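You operate a simulated robot arm through the tools that you are given. There is no shell and no other tool. Be economical: measure what you need, move in short steps, check, and stop when the job is done.

The job below is to be done with a simulated two-armed robot. You get a single attempt, and the scene is never put back.

## Task
Clamp the 40 x 35 cm panel in the lane at its width.
Fine: lay it straight, wind the bar to the label's second figure, lock, then clamp; watch the feet grip; leave other panels and controls.

It is judged by the outcome, as a careful person would: the job done as asked, and still so three seconds after it is handed in. It fails if anything else is knocked over, pushed out of place, dropped, spilled or broken.

## Robot
Two 7-joint arms with three-finger grippers on one trunk, on a base that drives. Base frame: it is fixed to the floor where the robot stands at the start and does not move with it; the origin is under the middle of the robot, x ahead of it, y to its left, z up; the surface under the hand at the start is at about z = 850. Units: mm, degrees, N and s.
The left shoulder is at the start at [30, 124, 1058], the right one opposite. With the tool pointing down near the work surface each hand reaches from about 100 to 780 mm from the robot's upright axis, wherever it stands, measured 20 degrees to its own side. Places, roughly: bar lock lever [600, -1200, 800]; blue feed reset key [1400, -1200, 800]; clamp lever [900, -1200, 800]; clamp pressure dial [1000, -1200, 800]; feed air lever [800, -1200, 800]; feed mode dial [1100, -1200, 800]; feed one button [1300, -1200, 800]; feed two button [1600, -1200, 800]; foot pedal [1000, -1200, 100]; grey width knob [500, -1200, 800]; lane along the fence [1000, -800, 800]; roller lever [1500, -1200, 800]; stop plate lever [2700, -1200, 1000]. Payload 2.2 kg a hand.
Tool frame (each hand has its own): the origin (TCP) lies between the finger pads and is the grasp point; the fingertips stand 28 mm ahead of it; z points along the fingers, y is the line along which they close. Largest opening 102 mm; the body of the gripper starts 71 mm behind the TCP.
Orientation is told as [roll, pitch, yaw] about the base's x, y, z axes, in that order, counted from this pose: with the fingers straight down and closing along the base's y, the tool's x points along the base's -x, its y along +y and its z along -z.

## Interface
- The arms move only by the tool step_arm. It takes "left_targets", "right_targets" or both (then of equal length, played together; a hand with none holds still); each is a list of rows, each a list of 7 numbers: the finger opening in mm, from 0 to 102, then the shift along the tool's x, y, z in mm, then the turn, a rotation vector about the tool's x, y, z in degrees. In form: [[claw, dx, dy, dz, wx, wy, wz], ...]. A call has 1 to 12 rows; each row is the pose to reach, as a shift and turn from the pose commanded when the call began, along the tool's axes at that moment. Rows are played at 5 a second. More than 50 mm and 8.6 degrees between two rows, or a gripper value outside its range, and nothing of the call is played. A pose out of reach is approached as far as the arm can. The call stops where the force on the tool passes 40 N (or 10 N more than at its start, if that is more) or the arm is blocked; 0.2 s more then pass. Each finger halts on what it meets, pressing with about 38 N; the grip force reading is that of the motor and also rises with nothing between the fingers. The clock runs only during rows and for 0.2 s after the last one: add rows that repeat a pose to give the fingers time. It gives the time, the measured TCP pose, the force on the tool (base axes), the opening and the grip force at its end, in the units of the frame above (readings bear some noise), with the torque about the TCP (base axes, N m) and any sound that the robot's microphone picked up.
- Cameras (640 x 400 px; columns grow to the right, rows downward): "scene" is now at [44, 5.5, 1765.9]; the picture's right is [0.08, -1.00, 0.00], its down [-0.80, -0.07, -0.59] and it looks along [0.59, 0.05, -0.80] (base axes); focal length 249 px, centre (320, 200). "left" rides on the left gripper at [72, 38, -86] in its tool frame; the picture's right is [-0.46, 0.89, 0.00], its down [-0.60, -0.32, -0.73] and it looks along [-0.65, -0.34, 0.68] (tool axes); focal length 256 px, centre (320, 200). "right" rides on the right gripper at [69, 44, -86] in its tool frame; the picture's right is [-0.53, 0.85, 0.00], its down [-0.58, -0.36, -0.73] and it looks along [-0.62, -0.39, 0.68] (tool axes); focal length 256 px, centre (320, 200). There is no depth. A picture from a camera that has moved, and an enlarged one, comes with that camera's place and axes in the base frame and with its lens.
- grab_frame(camera): a new picture of that camera. The clock stands still meanwhile.
- lift_body(by): slides the trunk up (or, below 0, down) by that many mm; the arms and the scene camera ride with it, the base frame stays. It gives what a move gives, with no picture.
- base_move(legs): drives the robot by 1 to 6 legs, each [ahead, left, turn to the left] in mm, mm and degrees, along the robot's own axes; the way and the turn of a leg run together, so that a leg with both is an arc; at most 1500 mm and 180 degrees a leg. The arms and the cameras ride along, it lands a little off, and it stops where it bumps. It gives what a move gives.
- turn_head(pan, tilt): turns the head with the scene camera to pan (to the left, within 143 degrees either way) and tilt (down, from -29 to 69), counted from straight ahead of the robot. It gives what a move gives.
- close_up(camera, box): a new picture of the part [left, top, right, bottom] of that camera's present view, enlarged. The clock stands still meanwhile.
- hand_in(): hands the job in; it is judged then, once.

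Go step by step. Nothing tells you exact positions but the pictures and the camera data: compare them with the known pose of the tool, close in by small moves and look again before you grip or let go. The budget is 120 turns and 100 pictures, counting those below and the enlarged ones. Unless the task says otherwise, let go and move clear before handing in, and close with one line.

The tools are called after ">>>" as a command line: name --argument value ..., lists and objects as JSON in quotes. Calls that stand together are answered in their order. step_arm: Moves the arms, as the interface text tells. Its arguments: {"type":"object","properties":{"left_targets":{"type":"array","items":{"type":"array","items":{"type":"number"}}},"right_targets":{"type":"array","items":{"type":"array","items":{"type":"number"}}}},"required":[]} The other tools are called the same way: lift_body (by) slides the trunk up or down; base_move (legs) drives the base; turn_head (pan, tilt) turns the head that bears the scene camera; grab_frame (camera) takes a picture; close_up (camera, box) takes an enlarged picture of a part of a camera's view; hand_in () hands the job in.

At the start:

```text
t: 0.0
left_ee_pos: [517.3, 182.3, 1094.0]
left_ee_rot: [0.0, 0.1, 0.1]
left_wrist_force: [-0.1, -0.2, -0.5]
left_ft_torque: [0.02, 0.0, 0.02]
left_gripper_width: 102.1
left_grip_force: 0.0
right_ee_pos: [393.6, -138.9, 1128.5]
right_ee_rot: [-0.1, 0.0, -0.1]
right_wrist_force: [0.0, -0.1, 0.1]
right_ft_torque: [0.02, 0.01, -0.01]
right_gripper_width: 102.4
right_grip_force: 0.1
trunk travel left (down, up): [-300.0, 240.0]
robot x, y, heading: [1.0, -0.9, -0.0]
head pan, tilt: [4.7, 53.6]
```

scene: 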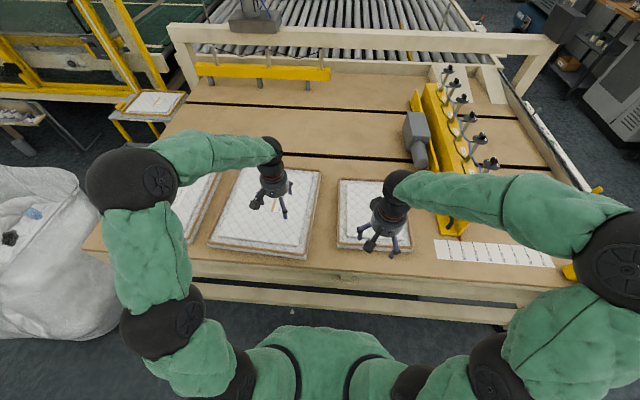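
right: 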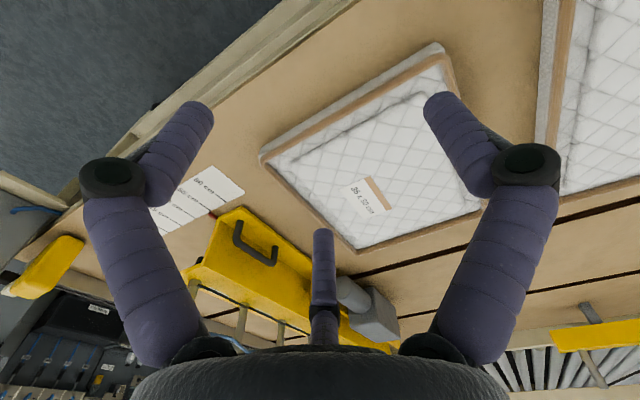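
left: 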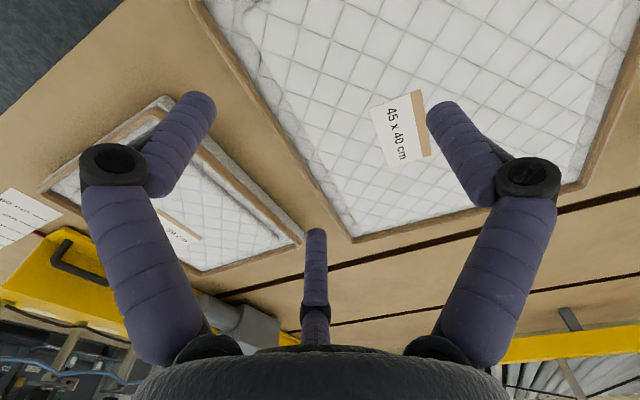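

I see a bench with three quilted panels ahead (one reads about 35 x 30, the middle one 45 x 40, the third on the left is hidden) and a yellow bar with clamps on the right. I'll look around with the head first.

>>> turn_head --pan 40 --tilt 45

>>> grab_frame --camera "scene"

>>> turn_head --pan -50 --tilt 40

>>> grab_frame --camera "scene"

```text
t: 1.0
left_ee_pos: [517.8, 182.6, 1094.2]
left_ee_rot: [0.1, 0.0, -0.1]
left_wrist_force: [-0.2, -1.2, 0.5]
left_ft_torque: [-0.01, 0.01, 0.01]
left_gripper_width: 101.9
left_grip_force: 0.0
right_ee_pos: [393.8, -138.7, 1127.8]
right_ee_rot: [-0.1, 0.0, 0.0]
right_wrist_force: [-0.6, -0.6, -0.2]
right_ft_torque: [0.01, 0.0, -0.01]
right_gripper_width: 101.9
right_grip_force: 0.0
trunk travel left (down, up): [-300.0, 240.0]
robot x, y, heading: [-0.7, 1.7, -0.0]
head pan, tilt: [40.0, 45.0]
```

```text
96 pictures are left
camera scene: at [33.1, 51.7, 1777.5], right [0.64, -0.77, 0.0], down [-0.54, -0.45, -0.71], along [0.54, 0.45, -0.71], focal length 249 px, centre (320, 200)
```

scene: 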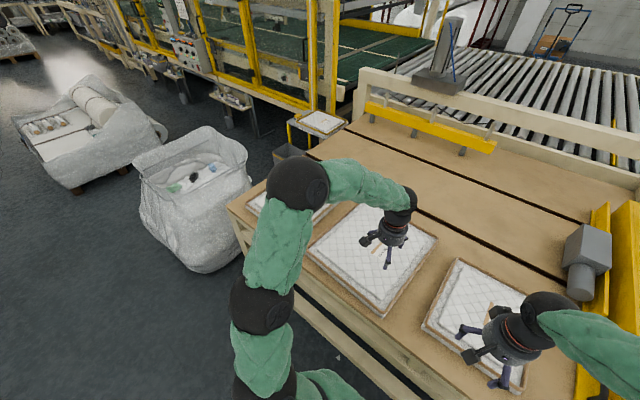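

```text
t: 2.7
left_ee_pos: [519.0, 181.9, 1092.9]
left_ee_rot: [0.0, 0.0, 0.0]
left_wrist_force: [0.5, -0.5, -0.3]
left_ft_torque: [-0.01, 0.0, -0.01]
left_gripper_width: 102.1
left_grip_force: 0.1
right_ee_pos: [393.9, -139.3, 1127.9]
right_ee_rot: [0.0, 0.0, 0.0]
right_wrist_force: [-0.9, -0.4, 0.1]
right_ft_torque: [0.01, -0.01, 0.02]
right_gripper_width: 101.8
right_grip_force: 0.0
trunk travel left (down, up): [-300.0, 240.0]
robot x, y, heading: [2.3, 2.1, 0.3]
head pan, tilt: [-50.0, 40.0]
```

```text
95 pictures are left
camera scene: at [25.4, -65.6, 1784.8], right [-0.77, -0.64, 0.0], down [-0.41, 0.49, -0.77], along [0.49, -0.59, -0.64], focal length 249 px, centre (320, 200)
```

scene: 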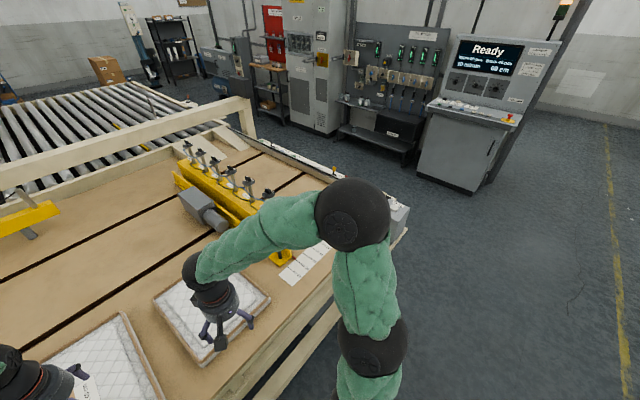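

The bench's lane lies right of the yellow clamp bar, with controls along the right edge. Let me enlarge these and read the signs.

>>> close_up --camera "scene" --box '[150, 120, 420, 290]'

>>> close_up --camera "scene" --box '[330, 0, 570, 150]'

```text
2.35 times, centred on (285, 205) of scene
camera zoom: at [25.4, -65.6, 1784.8], right [-0.77, -0.64, 0.0], down [-0.41, 0.49, -0.77], along [0.49, -0.59, -0.64], focal length 586 px, centre (402, 188)
```

zoom: 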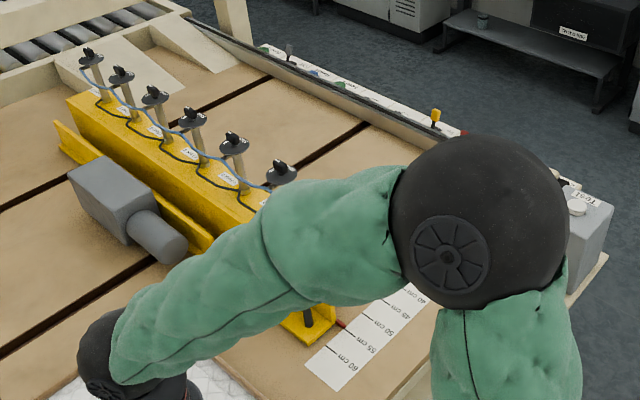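

```text
2.67 times, centred on (450, 75) of scene
camera zoom: at [25.4, -65.6, 1784.8], right [-0.77, -0.64, 0.0], down [-0.41, 0.49, -0.77], along [0.49, -0.59, -0.64], focal length 664 px, centre (-27, 533)
```

zoom: 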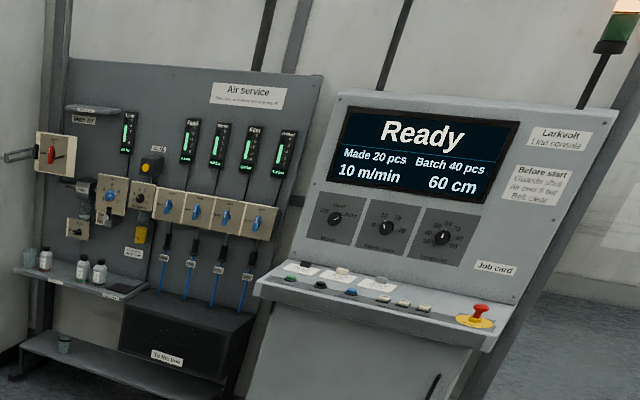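

Next I read the panel labels through the wrist cameras.

>>> close_up --camera "right" --box '[330, 160, 430, 230]'

>>> turn_head --pan 30 --tilt 60

>>> grab_frame --camera "scene"

```text
5.71 times, centred on (380, 195) of right
camera zoom: at [324.9, -95.2, 1213.9], right [0.53, 0.85, 0.0], down [0.58, -0.36, 0.73], along [0.62, -0.39, -0.68], focal length 1463 px, centre (-23, 229)
```

zoom: 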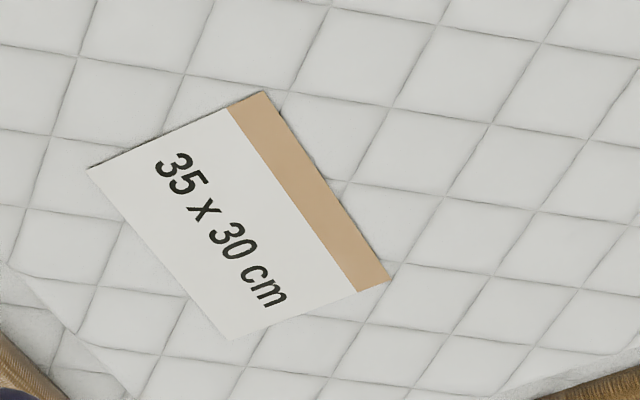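

```text
t: 4.2
left_ee_pos: [518.0, 180.9, 1094.1]
left_ee_rot: [0.0, -0.1, 0.1]
left_wrist_force: [0.7, -0.3, -0.4]
left_ft_torque: [-0.03, 0.0, 0.01]
left_gripper_width: 101.9
left_grip_force: 0.1
right_ee_pos: [394.1, -138.5, 1127.1]
right_ee_rot: [0.0, 0.1, 0.0]
right_wrist_force: [-0.2, -0.1, -0.1]
right_ft_torque: [0.0, -0.03, 0.0]
right_gripper_width: 102.1
right_grip_force: 0.1
trunk travel left (down, up): [-300.0, 240.0]
robot x, y, heading: [-1.8, -0.5, 0.1]
head pan, tilt: [30.0, 60.0]
```

```text
91 pictures are left
camera scene: at [28.5, 32.8, 1758.1], right [0.5, -0.87, 0.0], down [-0.75, -0.43, -0.5], along [0.43, 0.25, -0.87], focal length 249 px, centre (320, 200)
```

scene: 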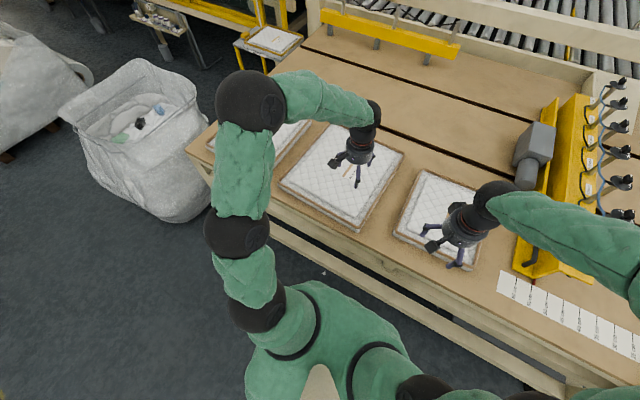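

The 35 x 30 and 45 x 40 panels are not ours, so I expect 40 x 35 on the third one at the left. I'll drive left to read it.

>>> base_move --legs '[[0, 500, 0]]'

>>> turn_head --pan 0 --tilt 60

>>> grab_frame --camera "scene"

>>> grab_frame --camera "left"

```text
t: 7.1
left_ee_pos: [516.0, 681.6, 1093.7]
left_ee_rot: [0.0, -0.1, 0.4]
left_wrist_force: [0.4, 0.3, -0.4]
left_ft_torque: [-0.01, 0.0, 0.01]
left_gripper_width: 102.0
left_grip_force: 0.0
right_ee_pos: [393.4, 361.3, 1128.1]
right_ee_rot: [0.0, -0.1, 0.3]
right_wrist_force: [-0.1, 0.2, -0.3]
right_ft_torque: [-0.04, -0.01, 0.01]
right_gripper_width: 102.1
right_grip_force: 0.0
trunk travel left (down, up): [-300.0, 240.0]
robot x, y, heading: [1.6, 498.7, 0.2]
head pan, tilt: [30.0, 60.0]
```

```text
t: 8.1
left_ee_pos: [516.0, 682.1, 1094.3]
left_ee_rot: [0.0, -0.1, 0.3]
left_wrist_force: [-0.8, 0.2, 0.1]
left_ft_torque: [-0.03, 0.0, 0.0]
left_gripper_width: 101.9
left_grip_force: 0.1
right_ee_pos: [393.9, 359.8, 1127.9]
right_ee_rot: [0.0, 0.0, 0.3]
right_wrist_force: [0.2, -0.3, -0.2]
right_ft_torque: [-0.01, -0.01, -0.04]
right_gripper_width: 102.0
right_grip_force: 0.0
trunk travel left (down, up): [-300.0, 240.0]
robot x, y, heading: [-0.5, 499.0, 0.2]
head pan, tilt: [0.0, 60.0]
```

```text
90 pictures are left
camera scene: at [36.3, 497.4, 1758.0], right [0.01, -1.0, 0.0], down [-0.87, 0.0, -0.5], along [0.5, 0.0, -0.87], focal length 249 px, centre (320, 200)
```

scene: 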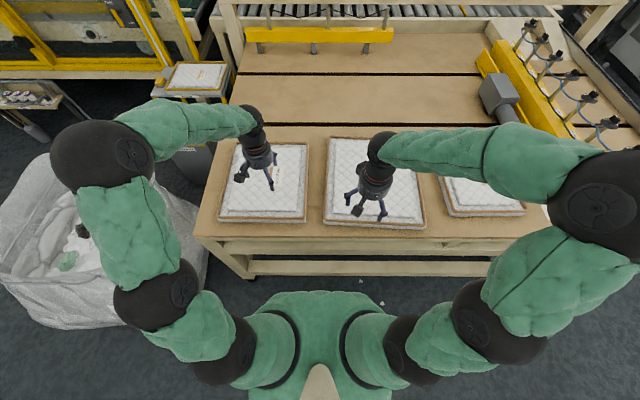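

```text
89 pictures are left
camera left: at [442.8, 718.4, 1181.4], right [0.46, 0.89, 0.0], down [0.61, -0.31, 0.73], along [0.65, -0.34, -0.68], focal length 256 px, centre (320, 200)
```

left: 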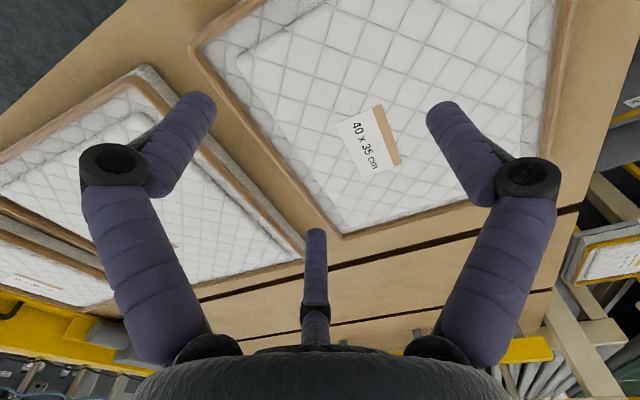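

The left panel is the 40 x 35 one, lying around x 456–858, y 550–893, with its 35 cm side already across. I need to see how its edges are built before I decide how to grip.

>>> close_up --camera "left" --box '[180, 0, 600, 262]'

>>> close_up --camera "scene" --box '[190, 120, 350, 240]'

>>> close_up --camera "left" --box '[0, 40, 200, 165]'

```text
1.52 times, centred on (390, 131) of left
camera zoom: at [442.8, 718.4, 1181.4], right [0.46, 0.89, 0.0], down [0.61, -0.31, 0.73], along [0.65, -0.34, -0.68], focal length 390 px, centre (213, 305)
```

zoom: 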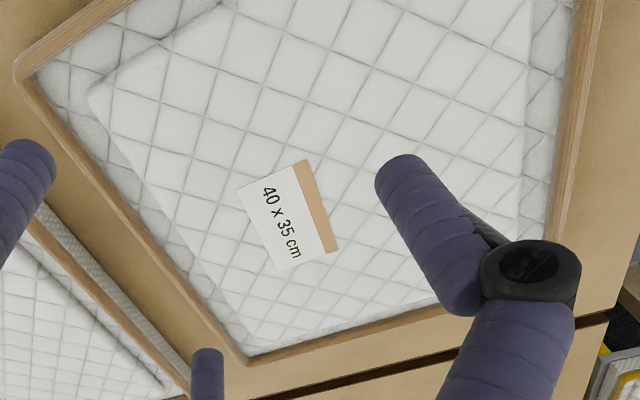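

```text
3.33 times, centred on (270, 180) of scene
camera zoom: at [36.3, 497.4, 1758.0], right [0.01, -1.0, 0.0], down [-0.87, 0.0, -0.5], along [0.5, 0.0, -0.87], focal length 830 px, centre (487, 267)
```

zoom: 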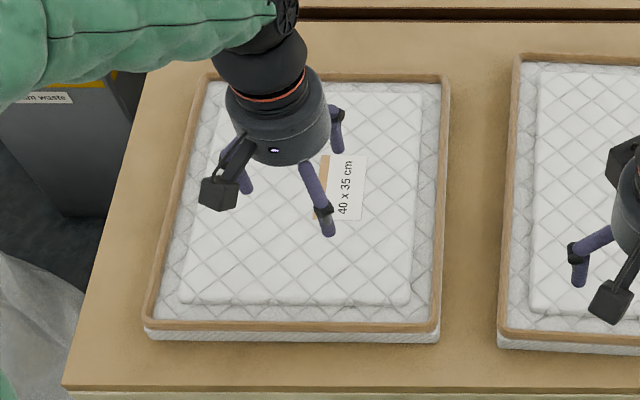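

```text
3.20 times, centred on (100, 102) of left
camera zoom: at [442.8, 718.4, 1181.4], right [0.46, 0.89, 0.0], down [0.61, -0.31, 0.73], along [0.65, -0.34, -0.68], focal length 819 px, centre (1024, 512)
```

zoom: 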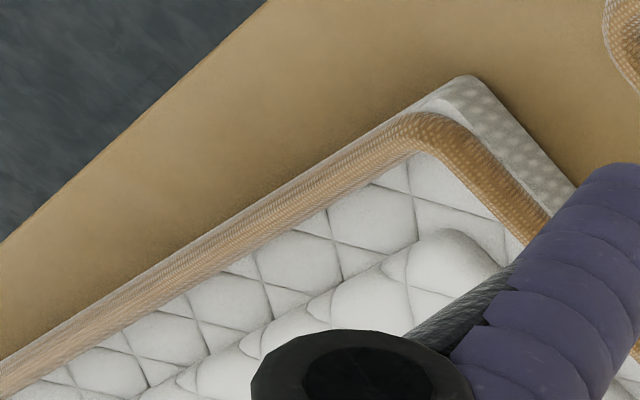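

The panel has a brown rim with a lower border just inside it. I'll bring the left hand low near its front edge to see thickness and rim height.

>>> step_arm --left_targets '[[100, 20, 28, 22, 0, 0, 0], [100, 40, 56, 45, 0, 0, 0], [100, 58, 84, 67, 0, 0, 0], [100, 77, 112, 89, 0, 0, 0], [100, 97, 140, 112, 0, 0, 0], [100, 116, 168, 134, 0, 0, 0]]'

>>> grab_frame --camera "left"

```text
t: 9.5
left_ee_pos: [402.3, 850.3, 957.5]
left_ee_rot: [0.0, 0.0, 0.2]
left_wrist_force: [0.4, 0.1, -0.7]
left_ft_torque: [-0.03, 0.0, -0.03]
left_gripper_width: 99.7
left_grip_force: 0.0
right_ee_pos: [393.2, 361.0, 1128.2]
right_ee_rot: [0.0, 0.0, 0.1]
right_wrist_force: [-0.1, 0.6, 0.4]
right_ft_torque: [-0.05, -0.04, 0.01]
right_gripper_width: 101.9
right_grip_force: 0.0
trunk travel left (down, up): [-300.0, 240.0]
robot x, y, heading: [0.5, 496.2, 0.1]
head pan, tilt: [0.0, 60.0]
```

```text
85 pictures are left
camera left: at [328.2, 885.8, 1045.9], right [0.46, 0.89, 0.0], down [0.6, -0.31, 0.73], along [0.65, -0.34, -0.68], focal length 256 px, centre (320, 200)
```

left: 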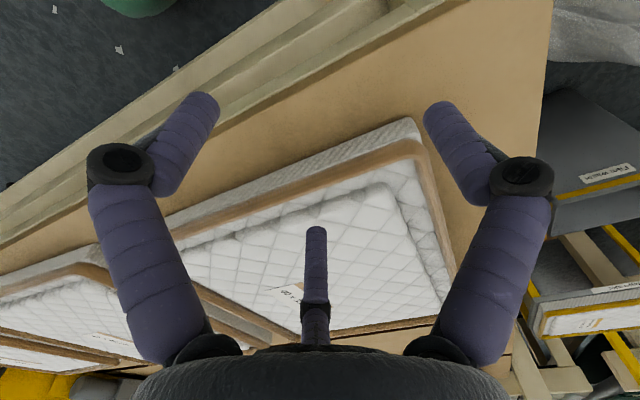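

>>> close_up --camera "left" --box '[220, 90, 480, 252]'

```text
2.46 times, centred on (350, 171) of left
camera zoom: at [328.2, 885.8, 1045.9], right [0.46, 0.89, 0.0], down [0.6, -0.31, 0.73], along [0.65, -0.34, -0.68], focal length 630 px, centre (246, 271)
```

zoom: 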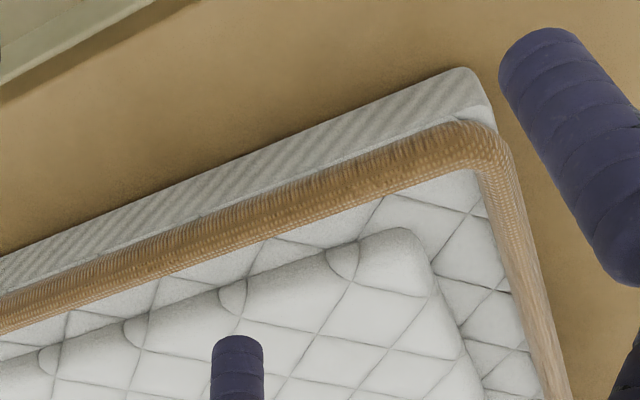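

The panel is about 27–30 mm thick, a soft box with a piped rim. Before I pick it up I'll inspect the lane and controls on the right, so I raise the left hand and drive there.

>>> step_arm --left_targets '[[100, 0, -30, -40, 0, 0, 0], [100, 10, -60, -80, 0, 0, 0], [100, 20, -100, -110, 0, 0, 0], [100, 30, -130, -150, 0, 0, 0], [100, 30, -160, -190, 0, 0, 0]]'

>>> base_move --legs '[[-100, 0, 0], [0, -1300, 0]]'

>>> turn_head --pan -10 --tilt 45

>>> grab_frame --camera "scene"

```text
refused: row 2 steps farther than a row can; nothing moved
```

```text
t: 16.6
left_ee_pos: [311.8, -412.9, 958.5]
left_ee_rot: [-0.1, 0.0, 0.6]
left_wrist_force: [0.3, 0.1, 0.6]
left_ft_torque: [0.02, 0.02, -0.02]
left_gripper_width: 99.7
left_grip_force: 0.1
right_ee_pos: [306.6, -901.4, 1128.4]
right_ee_rot: [0.0, -0.1, 0.7]
right_wrist_force: [0.2, -0.5, 0.3]
right_ft_torque: [0.0, -0.01, 0.02]
right_gripper_width: 102.1
right_grip_force: 0.0
trunk travel left (down, up): [-300.0, 240.0]
robot x, y, heading: [-91.1, -769.9, 0.4]
head pan, tilt: [0.0, 60.0]
```

```text
t: 17.4
left_ee_pos: [312.8, -413.5, 958.5]
left_ee_rot: [0.1, 0.0, 0.5]
left_wrist_force: [0.2, 0.1, 0.1]
left_ft_torque: [0.02, -0.01, 0.02]
left_gripper_width: 100.0
left_grip_force: 0.1
right_ee_pos: [306.7, -901.6, 1127.9]
right_ee_rot: [0.0, -0.1, 0.5]
right_wrist_force: [0.1, 0.2, 0.2]
right_ft_torque: [0.01, 0.0, -0.01]
right_gripper_width: 101.8
right_grip_force: 0.0
trunk travel left (down, up): [-300.0, 240.0]
robot x, y, heading: [-91.6, -765.6, 0.5]
head pan, tilt: [-10.0, 45.0]
```

```text
83 pictures are left
camera scene: at [-38.1, -780.2, 1777.5], right [-0.16, -0.99, 0.0], down [-0.7, 0.12, -0.71], along [0.7, -0.12, -0.71], focal length 249 px, centre (320, 200)
```

scene: 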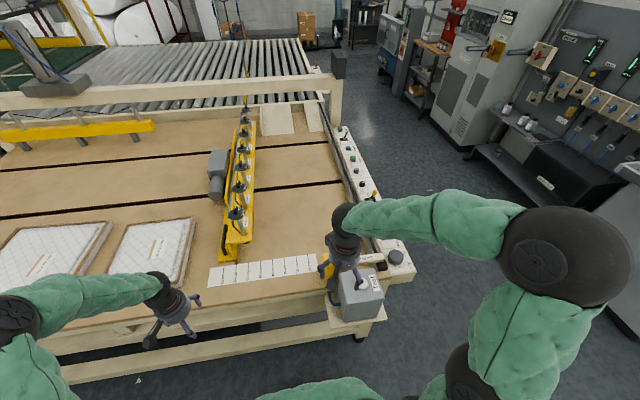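

>>> close_up --camera "scene" --box '[190, 90, 430, 240]'

>>> close_up --camera "scene" --box '[190, 200, 430, 350]'

```text
2.67 times, centred on (310, 165) of scene
camera zoom: at [-38.1, -780.2, 1777.5], right [-0.16, -0.99, 0.0], down [-0.7, 0.12, -0.71], along [0.7, -0.12, -0.71], focal length 664 px, centre (347, 293)
```

zoom: 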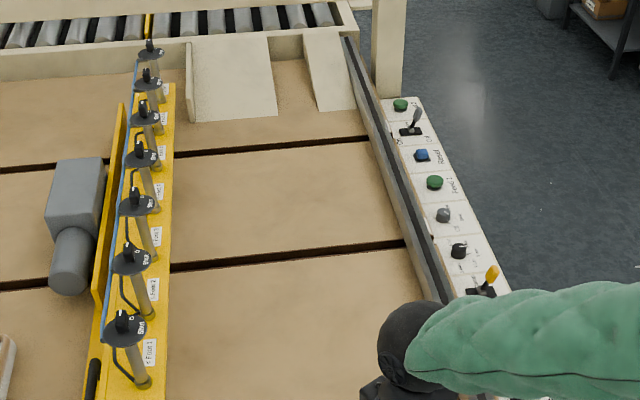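

```text
2.67 times, centred on (310, 275) of scene
camera zoom: at [-38.1, -780.2, 1777.5], right [-0.16, -0.99, 0.0], down [-0.7, 0.12, -0.71], along [0.7, -0.12, -0.71], focal length 664 px, centre (347, 0)
```

zoom: 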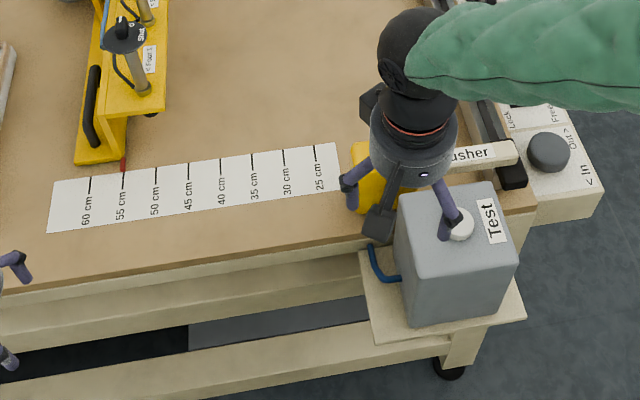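

The bar stands at 55 cm with the fence zero near y = -1074, and each foot has its own small selector on top. I'll raise the left hand and drive round to the right side to read the controls.

>>> step_arm --left_targets '[[100, 0, -30, -35, 0, 0, 0], [100, 10, -60, -60, 0, 0, 0], [100, 20, -90, -95, 0, 0, 0], [100, 30, -120, -130, 0, 0, 0], [100, 30, -140, -170, 0, 0, 0]]'

>>> base_move --legs '[[-250, 0, 0], [0, -1130, 0], [1100, 0, 0], [0, 0, 90]]'

>>> turn_head --pan 0 --tilt 45

>>> grab_frame --camera "scene"

```text
t: 18.6
left_ee_pos: [283.2, -551.8, 1127.5]
left_ee_rot: [0.2, 0.0, 0.6]
left_wrist_force: [-0.4, 0.0, -0.3]
left_ft_torque: [0.01, -0.02, 0.03]
left_gripper_width: 100.0
left_grip_force: 0.0
right_ee_pos: [306.6, -901.5, 1128.7]
right_ee_rot: [0.1, -0.1, 0.6]
right_wrist_force: [0.0, -0.6, 0.3]
right_ft_torque: [0.02, -0.01, 0.0]
right_gripper_width: 102.0
right_grip_force: 0.0
trunk travel left (down, up): [-300.0, 240.0]
robot x, y, heading: [-86.4, -769.7, 0.5]
head pan, tilt: [-10.0, 45.0]
```

```text
t: 34.5
left_ee_pos: [561.1, -1433.8, 1126.4]
left_ee_rot: [0.0, 0.0, 90.2]
left_wrist_force: [-0.2, 0.1, -0.3]
left_ft_torque: [0.04, -0.01, 0.02]
left_gripper_width: 100.3
left_grip_force: 0.2
right_ee_pos: [911.3, -1412.9, 1128.0]
right_ee_rot: [0.0, 0.0, 90.3]
right_wrist_force: [-0.4, 0.2, -0.3]
right_ft_torque: [-0.02, 0.02, 0.07]
right_gripper_width: 101.8
right_grip_force: 0.0
trunk travel left (down, up): [-300.0, 240.0]
robot x, y, heading: [777.7, -1806.7, 90.2]
head pan, tilt: [-10.0, 45.0]
```

```text
t: 35.2
left_ee_pos: [561.2, -1433.5, 1126.6]
left_ee_rot: [0.0, 0.0, 90.3]
left_wrist_force: [0.9, -0.4, 1.2]
left_ft_torque: [-0.02, 0.02, 0.05]
left_gripper_width: 100.3
left_grip_force: 0.0
right_ee_pos: [912.3, -1413.0, 1128.5]
right_ee_rot: [0.0, 0.0, 90.3]
right_wrist_force: [0.2, -0.4, 0.6]
right_ft_torque: [-0.01, -0.01, 0.01]
right_gripper_width: 101.9
right_grip_force: 0.1
trunk travel left (down, up): [-300.0, 240.0]
robot x, y, heading: [778.8, -1809.1, 90.4]
head pan, tilt: [0.0, 45.0]
```

```text
80 pictures are left
camera scene: at [775.0, -1756.7, 1777.5], right [1.0, 0.01, 0.0], down [0.0, -0.71, -0.71], along [0.0, 0.71, -0.71], focal length 249 px, centre (320, 200)
```

scene: 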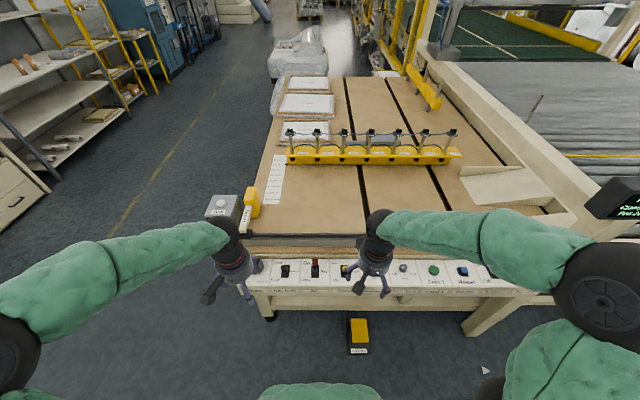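

>>> close_up --camera "scene" --box '[200, 220, 360, 320]'

>>> close_up --camera "scene" --box '[360, 220, 520, 320]'

>>> close_up --camera "scene" --box '[275, 115, 375, 177]'

>>> close_up --camera "scene" --box '[365, 115, 465, 177]'

```text
4.00 times, centred on (280, 270) of scene
camera zoom: at [775.0, -1756.7, 1777.5], right [1.0, 0.01, 0.0], down [0.0, -0.71, -0.71], along [0.0, 0.71, -0.71], focal length 997 px, centre (480, -80)
```

zoom: 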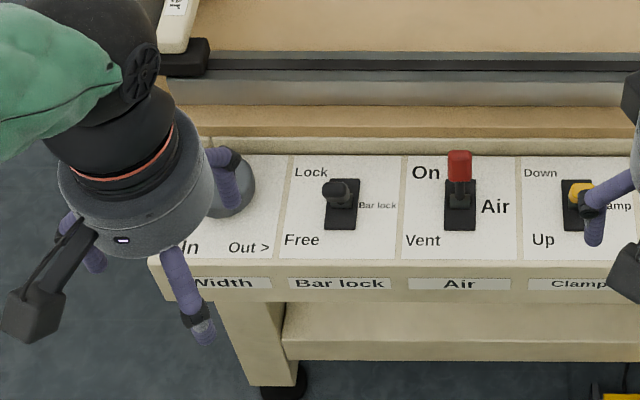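

```text
4.00 times, centred on (440, 270) of scene
camera zoom: at [775.0, -1756.7, 1777.5], right [1.0, 0.01, 0.0], down [0.0, -0.71, -0.71], along [0.0, 0.71, -0.71], focal length 997 px, centre (-160, -80)
```

zoom: 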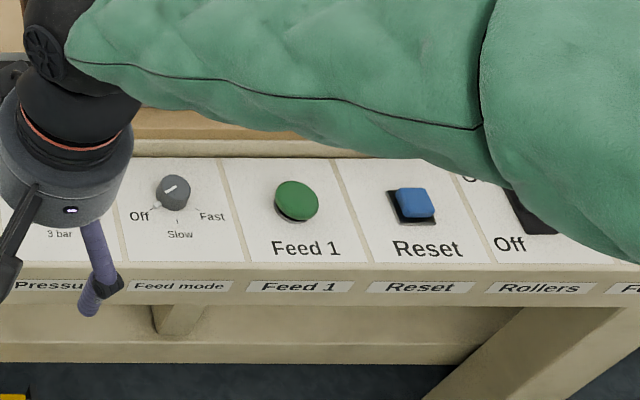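

```text
6.40 times, centred on (325, 146) of scene
camera zoom: at [775.0, -1756.7, 1777.5], right [1.0, 0.01, 0.0], down [0.0, -0.71, -0.71], along [0.0, 0.71, -0.71], focal length 1595 px, centre (288, 546)
```

zoom: 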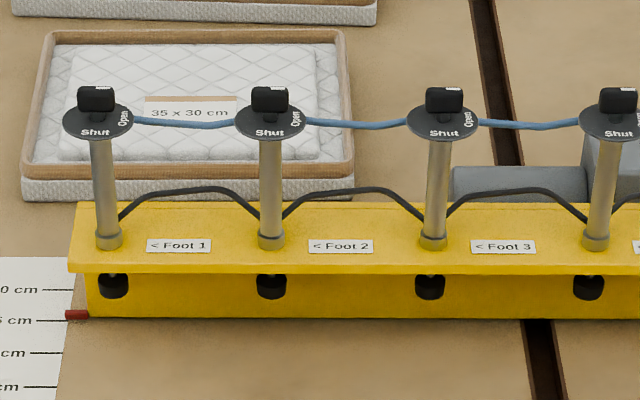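

```text
6.40 times, centred on (415, 146) of scene
camera zoom: at [775.0, -1756.7, 1777.5], right [1.0, 0.01, 0.0], down [0.0, -0.71, -0.71], along [0.0, 0.71, -0.71], focal length 1595 px, centre (-288, 546)
```

zoom: 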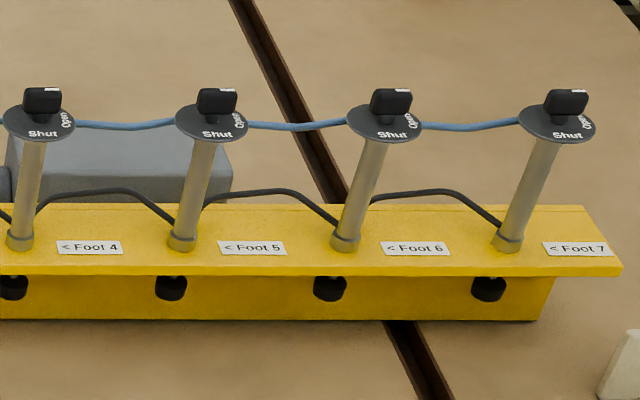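

The bar lock reads Free and the air is On; each foot carries an Open/Shut selector I should read exactly. I zoom in on those and on the clamp/pressure controls.

>>> close_up --camera "scene" --box '[283, 124, 347, 142]'

>>> close_up --camera "scene" --box '[270, 255, 320, 286]'

```text
10.00 times, centred on (315, 133) of scene
camera zoom: at [775.0, -1756.7, 1777.5], right [1.0, 0.01, 0.0], down [0.0, -0.71, -0.71], along [0.0, 0.71, -0.71], focal length 2492 px, centre (370, 870)
```

zoom: 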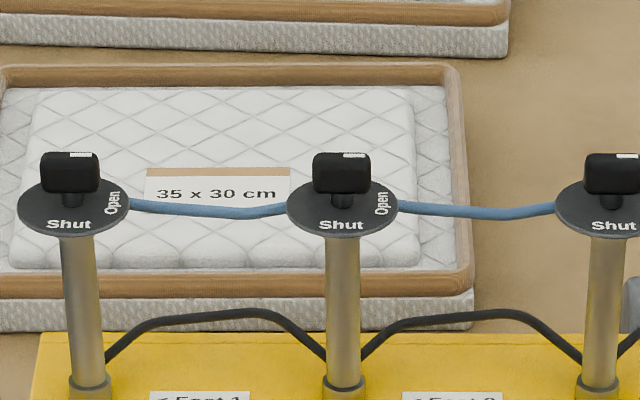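

```text
12.80 times, centred on (295, 270) of scene
camera zoom: at [775.0, -1756.7, 1777.5], right [1.0, 0.01, 0.0], down [0.0, -0.71, -0.71], along [0.0, 0.71, -0.71], focal length 3189 px, centre (640, -702)
```

zoom: 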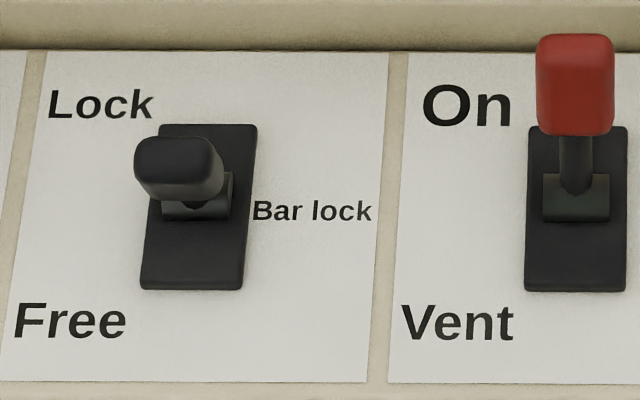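

All foot selectors point to Open, the bar is free, air is on, and the clamp is up. Now I go back to the panel at the left.

>>> base_move --legs '[[0, 0, -90], [-1050, 0, 0], [0, 1500, 0], [0, 1036, 0], [250, 0, 0]]'

>>> turn_head --pan 0 --tilt 60

>>> grab_frame --camera "scene"

```text
t: 57.8
left_ee_pos: [261.2, 941.0, 1125.4]
left_ee_rot: [0.0, 0.2, 1.9]
left_wrist_force: [-0.4, 0.5, -0.3]
left_ft_torque: [-0.01, 0.01, 0.0]
left_gripper_width: 100.0
left_grip_force: 0.1
right_ee_pos: [290.6, 589.9, 1128.7]
right_ee_rot: [0.1, 0.0, 1.9]
right_wrist_force: [-0.3, 0.2, 0.2]
right_ft_torque: [-0.02, 0.01, -0.02]
right_gripper_width: 101.9
right_grip_force: 0.0
trunk travel left (down, up): [-300.0, 240.0]
robot x, y, heading: [-110.1, 717.7, 1.8]
head pan, tilt: [0.0, 45.0]
```

```text
t: 58.6
left_ee_pos: [259.3, 941.4, 1127.8]
left_ee_rot: [0.0, 0.0, 1.9]
left_wrist_force: [0.7, 0.4, 0.8]
left_ft_torque: [0.02, -0.02, 0.01]
left_gripper_width: 100.0
left_grip_force: 0.0
right_ee_pos: [290.3, 590.6, 1127.8]
right_ee_rot: [0.0, -0.1, 2.0]
right_wrist_force: [0.3, 0.1, -0.6]
right_ft_torque: [-0.01, -0.01, -0.01]
right_gripper_width: 101.9
right_grip_force: 0.1
trunk travel left (down, up): [-300.0, 240.0]
robot x, y, heading: [-107.0, 719.3, 1.7]
head pan, tilt: [0.0, 60.0]
```

```text
73 pictures are left
camera scene: at [-71.7, 717.6, 1758.1], right [0.03, -1.0, 0.0], down [-0.87, -0.03, -0.5], along [0.5, 0.02, -0.87], focal length 249 px, centre (320, 200)
```

scene: 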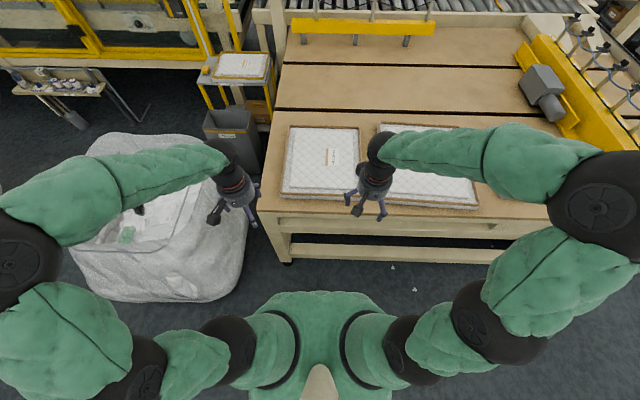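

I'm in front of the panel, heading 1.8° off; I'll straighten, come nearer and measure the panel's edges enlarged.

>>> base_move --legs '[[130, 0, -1.8]]'

>>> close_up --camera "scene" --box '[220, 130, 420, 255]'

```text
t: 59.9
left_ee_pos: [397.2, 931.8, 1126.3]
left_ee_rot: [0.0, 0.2, 0.3]
left_wrist_force: [0.4, 0.0, -0.1]
left_ft_torque: [0.02, 0.03, 0.02]
left_gripper_width: 100.1
left_grip_force: 0.1
right_ee_pos: [417.7, 582.2, 1127.5]
right_ee_rot: [0.1, 0.2, 0.3]
right_wrist_force: [0.2, 0.1, -1.4]
right_ft_torque: [-0.01, 0.04, 0.02]
right_gripper_width: 101.7
right_grip_force: 0.0
trunk travel left (down, up): [-300.0, 240.0]
robot x, y, heading: [20.2, 720.0, 0.3]
head pan, tilt: [0.0, 60.0]
```

```text
3.20 times, centred on (320, 192) of scene
camera zoom: at [60.4, 719.1, 1758.0], right [0.01, -1.0, 0.0], down [-0.87, 0.0, -0.5], along [0.5, 0.0, -0.87], focal length 797 px, centre (320, 224)
```

zoom: 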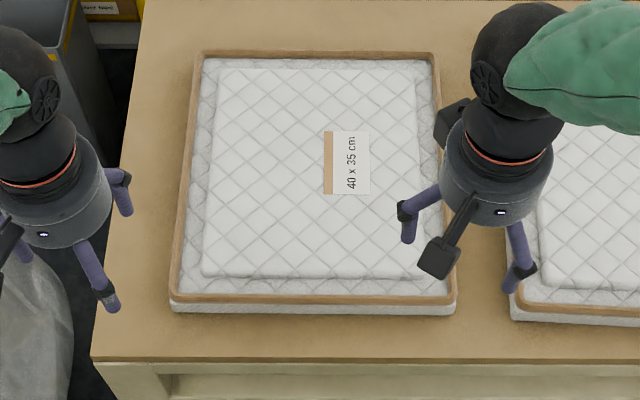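

The panel spans x 457–857, y 549–899, straight, with about 70 mm free to its right neighbour. I'll place both closed hands beside the middle of its two long sides, tips just above the table.

>>> step_arm --left_targets '[[60, -43, 1, 21, 0, 0, 0], [30, -86, 3, 42, 0, 0, 0], [0, -130, 4, 63, 0, 0, 0], [0, -173, 5, 84, 0, 0, 0], [0, -217, 7, 105, 0, 0, 0], [0, -260, 8, 126, 0, 0, 0], [0, -260, 8, 165, 0, 0, 0], [0, -260, 8, 195, 0, 0, 0]]' --right_targets '[[60, -40, -11, 21, 0, 0, 0], [30, -80, -22, 42, 0, 0, 0], [0, -120, -33, 63, 0, 0, 0], [0, -160, -44, 84, 0, 0, 0], [0, -200, -55, 105, 0, 0, 0], [0, -239, -66, 127, 0, 0, 0], [0, -239, -66, 165, 0, 0, 0], [0, -239, -66, 195, 0, 0, 0]]'

>>> grab_frame --camera "scene"

>>> grab_frame --camera "right"

```text
t: 61.7
left_ee_pos: [654.3, 938.5, 928.7]
left_ee_rot: [0.0, 0.1, 0.3]
left_wrist_force: [0.6, 0.0, 0.3]
left_ft_torque: [0.01, 0.03, 0.02]
left_gripper_width: 2.1
left_grip_force: 31.0
right_ee_pos: [654.0, 512.9, 933.4]
right_ee_rot: [0.0, 0.1, 0.3]
right_wrist_force: [0.7, 0.3, 0.4]
right_ft_torque: [0.01, 0.02, 0.03]
right_gripper_width: 2.3
right_grip_force: 31.6
trunk travel left (down, up): [-300.0, 240.0]
robot x, y, heading: [18.1, 718.9, 0.5]
head pan, tilt: [0.0, 60.0]
```

```text
71 pictures are left
camera scene: at [60.9, 718.8, 1758.0], right [0.01, -1.0, 0.0], down [-0.87, 0.0, -0.5], along [0.5, 0.0, -0.87], focal length 249 px, centre (320, 200)
```

scene: 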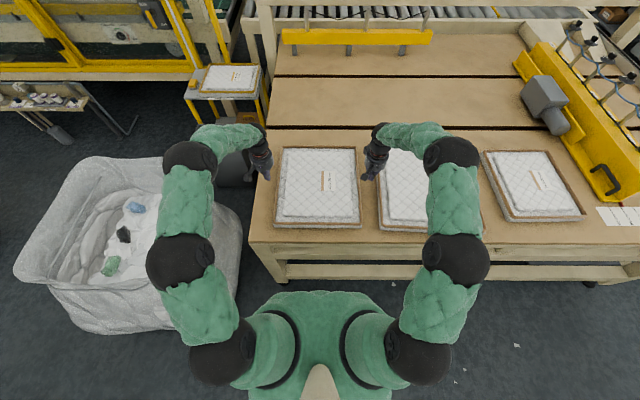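

```text
70 pictures are left
camera right: at [584.7, 556.8, 1019.6], right [0.53, 0.85, 0.0], down [0.58, -0.36, 0.73], along [0.62, -0.39, -0.68], focal length 256 px, centre (320, 200)
```

right: 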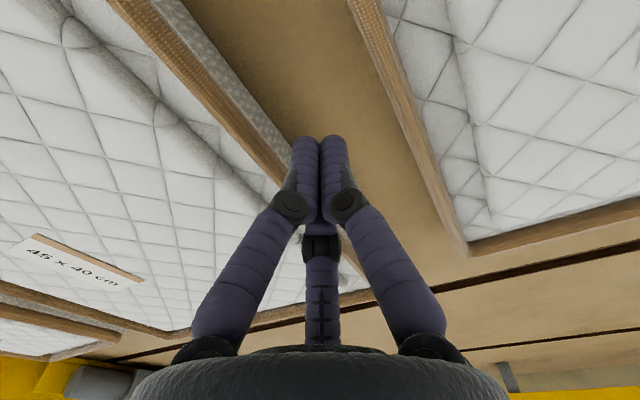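

Both hands are over the gaps; I lower them beside the panel.

>>> step_arm --left_targets '[[0, 0, 0, 25, 0, 0, 0], [0, 0, 0, 44, 0, 0, 0], [0, 0, 0, 44, 0, 0, 0]]' --right_targets '[[0, 0, 3, 25, 0, 0, 0], [0, 0, 3, 48, 0, 0, 0], [0, 0, 3, 48, 0, 0, 0]]'

>>> grab_frame --camera "right"

>>> grab_frame --camera "left"

```text
t: 62.5
left_ee_pos: [655.2, 943.0, 887.1]
left_ee_rot: [0.0, 0.0, 0.2]
left_wrist_force: [-0.5, 0.0, 0.0]
left_ft_torque: [0.01, 0.01, 0.02]
left_gripper_width: 2.1
left_grip_force: 31.5
right_ee_pos: [654.8, 520.1, 883.9]
right_ee_rot: [0.0, 0.0, 0.3]
right_wrist_force: [-1.2, -0.7, -1.1]
right_ft_torque: [-0.04, -0.02, 0.02]
right_gripper_width: 2.1
right_grip_force: 31.7
trunk travel left (down, up): [-300.0, 240.0]
robot x, y, heading: [23.3, 718.6, 0.4]
head pan, tilt: [0.0, 60.0]
```

```text
69 pictures are left
camera right: at [585.0, 562.7, 970.3], right [0.53, 0.85, 0.0], down [0.58, -0.36, 0.73], along [0.62, -0.39, -0.68], focal length 256 px, centre (320, 200)
```

right: 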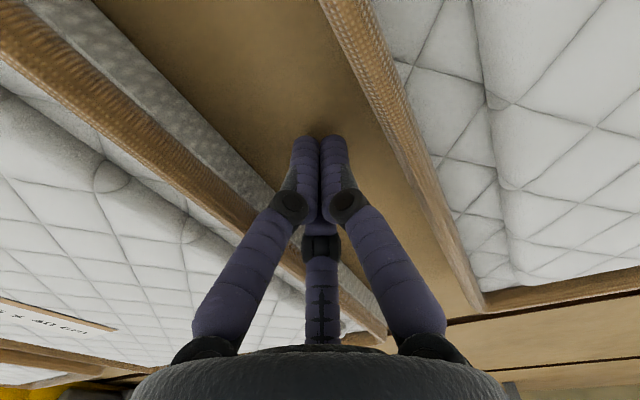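

```text
68 pictures are left
camera left: at [582.0, 978.5, 975.7], right [0.46, 0.89, 0.0], down [0.61, -0.31, 0.73], along [0.65, -0.34, -0.68], focal length 256 px, centre (320, 200)
```

left: 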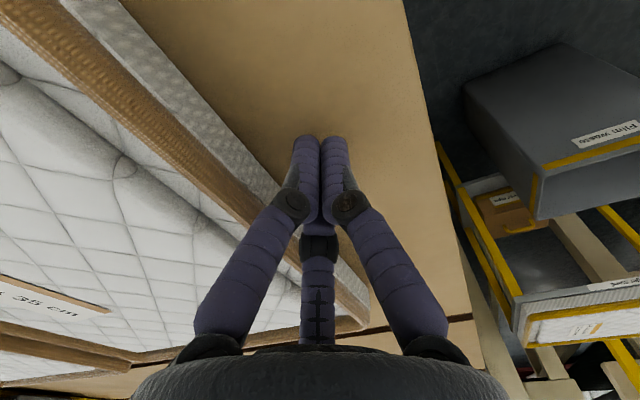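

Clear on both sides. Now I squeeze gently inward with both hands until they bear.

>>> step_arm --left_targets '[[0, 0, -15, 0, 0, 0, 0], [0, 0, -24, 0, 0, 0, 0], [0, 0, -28, 0, 0, 0, 0], [0, 0, -31, 0, 0, 0, 0], [0, 0, -34, 0, 0, 0, 0], [0, 0, -37, 0, 0, 0, 0]]' --right_targets '[[0, 0, 6, 0, 0, 0, 0], [0, 0, 10, 0, 0, 0, 0], [0, 0, 13, 0, 0, 0, 0], [0, 0, 16, 0, 0, 0, 0], [0, 0, 19, 0, 0, 0, 0], [0, 0, 22, 0, 0, 0, 0]]'

```text
t: 63.8
left_ee_pos: [656.8, 913.3, 889.8]
left_ee_rot: [0.5, -0.2, 0.5]
left_wrist_force: [-0.5, 3.7, -0.5]
left_ft_torque: [0.02, -0.02, -0.03]
left_gripper_width: 2.1
left_grip_force: 30.4
right_ee_pos: [656.3, 534.3, 885.4]
right_ee_rot: [-0.4, -0.2, 0.0]
right_wrist_force: [-0.3, -4.0, -1.5]
right_ft_torque: [0.02, -0.02, 0.01]
right_gripper_width: 2.2
right_grip_force: 31.1
trunk travel left (down, up): [-300.0, 240.0]
robot x, y, heading: [22.4, 718.6, -0.0]
head pan, tilt: [0.0, 60.0]
stopped in row 6 (left hand): the force on the tool passed its limit at 44 N (the readings are from after the stop); the commanded pose is now the measured one
```

Contact at y 913 and 534, panel gripped at about 4 N per side. I squeeze ~4 mm more (about 28 N) and try a small lift.

>>> step_arm --left_targets '[[0, 0, -2, 0, 0, 0, 0], [0, 0, -4, 0, 0, 0, 0], [0, 0, -4, -4, 0, 0, 0], [0, 0, -4, -10, 0, 0, 0], [0, 0, -4, -16, 0, 0, 0], [0, 0, -4, -22, 0, 0, 0], [0, 0, -4, -22, 0, 0, 0]]' --right_targets '[[0, 0, 2, 0, 0, 0, 0], [0, 0, 4, 0, 0, 0, 0], [0, 0, 4, -4, 0, 0, 0], [0, 0, 4, -10, 0, 0, 0], [0, 0, 4, -16, 0, 0, 0], [0, 0, 4, -22, 0, 0, 0], [0, 0, 4, -22, 0, 0, 0]]'

>>> grab_frame --camera "scene"

```text
t: 64.6
left_ee_pos: [659.3, 913.3, 895.9]
left_ee_rot: [0.6, -0.2, 0.6]
left_wrist_force: [-0.7, 4.0, -1.1]
left_ft_torque: [0.02, 0.04, -0.05]
left_gripper_width: 2.0
left_grip_force: 31.4
right_ee_pos: [656.9, 533.9, 889.7]
right_ee_rot: [-0.6, -0.3, -0.1]
right_wrist_force: [-0.8, -3.5, -0.9]
right_ft_torque: [0.01, 0.01, -0.01]
right_gripper_width: 2.0
right_grip_force: 31.1
trunk travel left (down, up): [-300.0, 240.0]
robot x, y, heading: [21.6, 722.3, 0.5]
head pan, tilt: [0.0, 60.0]
stopped in row 4 (left hand): the force on the tool passed its limit at 41 N (the readings are from after the stop); the commanded pose is now the measured one
```

```text
67 pictures are left
camera scene: at [58.8, 719.1, 1758.0], right [0.01, -1.0, 0.0], down [-0.87, 0.0, -0.5], along [0.5, 0.0, -0.87], focal length 249 px, centre (320, 200)
```

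scene: 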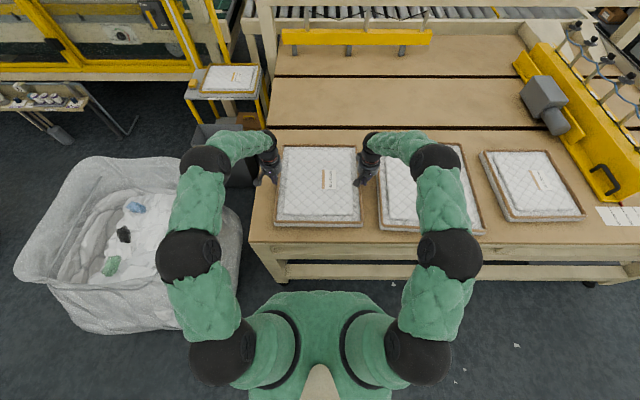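

The force limit trips quickly, so squeezing alone is not a safe carry. Instead I'll use a lighter squeeze to slide the panel toward me so its front edge overhangs the table for a proper pinch grip.

>>> step_arm --left_targets '[[0, 0, 4, 0, 0, 0, 0], [0, 0, 4, 9, 0, 0, 0], [0, 0, 0, 9, 0, 0, 0], [0, 0, -2, 9, 0, 0, 0], [0, 8, -2, 9, 0, 0, 0], [0, 20, -2, 9, 0, 0, 0], [0, 35, -2, 9, 0, 0, 0], [0, 50, -2, 9, 0, 0, 0], [0, 65, -2, 9, 0, 0, 0], [0, 80, -2, 9, 0, 0, 0]]' --right_targets '[[0, 0, -4, 0, 0, 0, 0], [0, 0, -4, 4, 0, 0, 0], [0, 0, 0, 4, 0, 0, 0], [0, 0, 2, 4, 0, 0, 0], [0, 8, 2, 4, 0, 0, 0], [0, 20, 2, 4, 0, 0, 0], [0, 35, 2, 4, 0, 0, 0], [0, 50, 2, 4, 0, 0, 0], [0, 65, 2, 4, 0, 0, 0], [0, 80, 2, 4, 0, 0, 0]]'

>>> grab_frame --camera "scene"

```text
t: 66.3
left_ee_pos: [619.8, 911.8, 886.7]
left_ee_rot: [0.7, -0.3, 0.8]
left_wrist_force: [-0.2, 5.5, -1.3]
left_ft_torque: [-0.02, -0.04, -0.05]
left_gripper_width: 2.6
left_grip_force: 31.5
right_ee_pos: [616.6, 533.1, 885.3]
right_ee_rot: [-0.8, -0.4, -0.2]
right_wrist_force: [-0.6, -4.9, 0.4]
right_ft_torque: [0.07, -0.04, 0.02]
right_gripper_width: 2.0
right_grip_force: 31.6
trunk travel left (down, up): [-300.0, 240.0]
robot x, y, heading: [23.3, 719.7, 0.2]
head pan, tilt: [0.0, 60.0]
stopped in row 8 (left hand): the force on the tool passed its limit at 41 N (the readings are from after the stop); the commanded pose is now the measured one
```

```text
66 pictures are left
camera scene: at [58.5, 719.1, 1758.1], right [0.01, -1.0, 0.0], down [-0.87, 0.0, -0.5], along [0.5, 0.0, -0.87], focal length 249 px, centre (320, 200)
```

scene: 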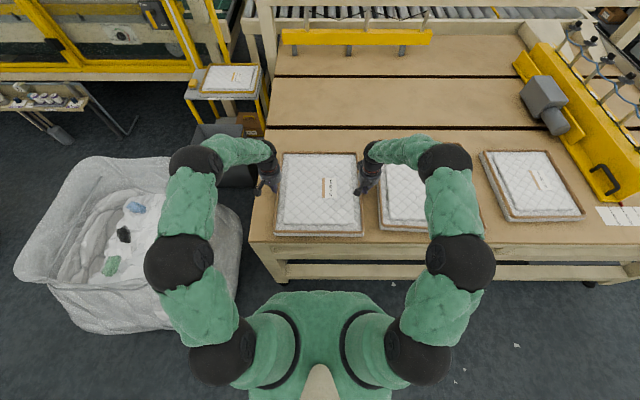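

The panel slides along well (about 37 mm so far). I continue with a slightly lighter squeeze.

>>> step_arm --left_targets '[[0, 0, -1.2, 0, 0, 0, 0], [0, 10, -1.2, 0, 0, 0, 0], [0, 25, -1.2, 0, 0, 0, 0], [0, 40, -1.2, 0, 0, 0, 0], [0, 55, -1.2, 0, 0, 0, 0], [0, 70, -1.2, 0, 0, 0, 0], [0, 85, -1.2, 0, 0, 0, 0], [0, 100, -1.2, 0, 0, 0, 0], [0, 115, -1.2, 0, 0, 0, 0]]' --right_targets '[[0, 0, 1.2, 0, 0, 0, 0], [0, 10, 1.2, 0, 0, 0, 0], [0, 25, 1.2, 0, 0, 0, 0], [0, 40, 1.2, 0, 0, 0, 0], [0, 55, 1.2, 0, 0, 0, 0], [0, 70, 1.2, 0, 0, 0, 0], [0, 85, 1.2, 0, 0, 0, 0], [0, 100, 1.2, 0, 0, 0, 0], [0, 115, 1.2, 0, 0, 0, 0]]'

>>> grab_frame --camera "scene"

```text
t: 67.6
left_ee_pos: [565.1, 913.6, 887.7]
left_ee_rot: [0.8, -0.5, 0.9]
left_wrist_force: [0.7, 4.9, -1.6]
left_ft_torque: [-0.06, -0.02, -0.04]
left_gripper_width: 2.0
left_grip_force: 31.5
right_ee_pos: [562.5, 535.0, 887.5]
right_ee_rot: [-0.9, -0.5, -0.6]
right_wrist_force: [-0.7, -5.7, -0.5]
right_ft_torque: [0.05, 0.04, 0.04]
right_gripper_width: 2.1
right_grip_force: 31.3
trunk travel left (down, up): [-300.0, 240.0]
robot x, y, heading: [20.4, 720.2, 0.2]
head pan, tilt: [0.0, 60.0]
stopped in row 6 (left hand): the force on the tool passed its limit at 42 N (the readings are from after the stop); the commanded pose is now the measured one
```

```text
65 pictures are left
camera scene: at [58.6, 719.2, 1758.0], right [0.01, -1.0, 0.0], down [-0.87, 0.0, -0.5], along [0.5, 0.0, -0.87], focal length 249 px, centre (320, 200)
```

scene: 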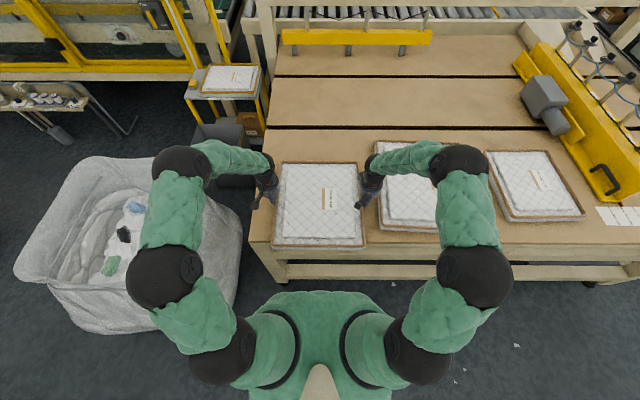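

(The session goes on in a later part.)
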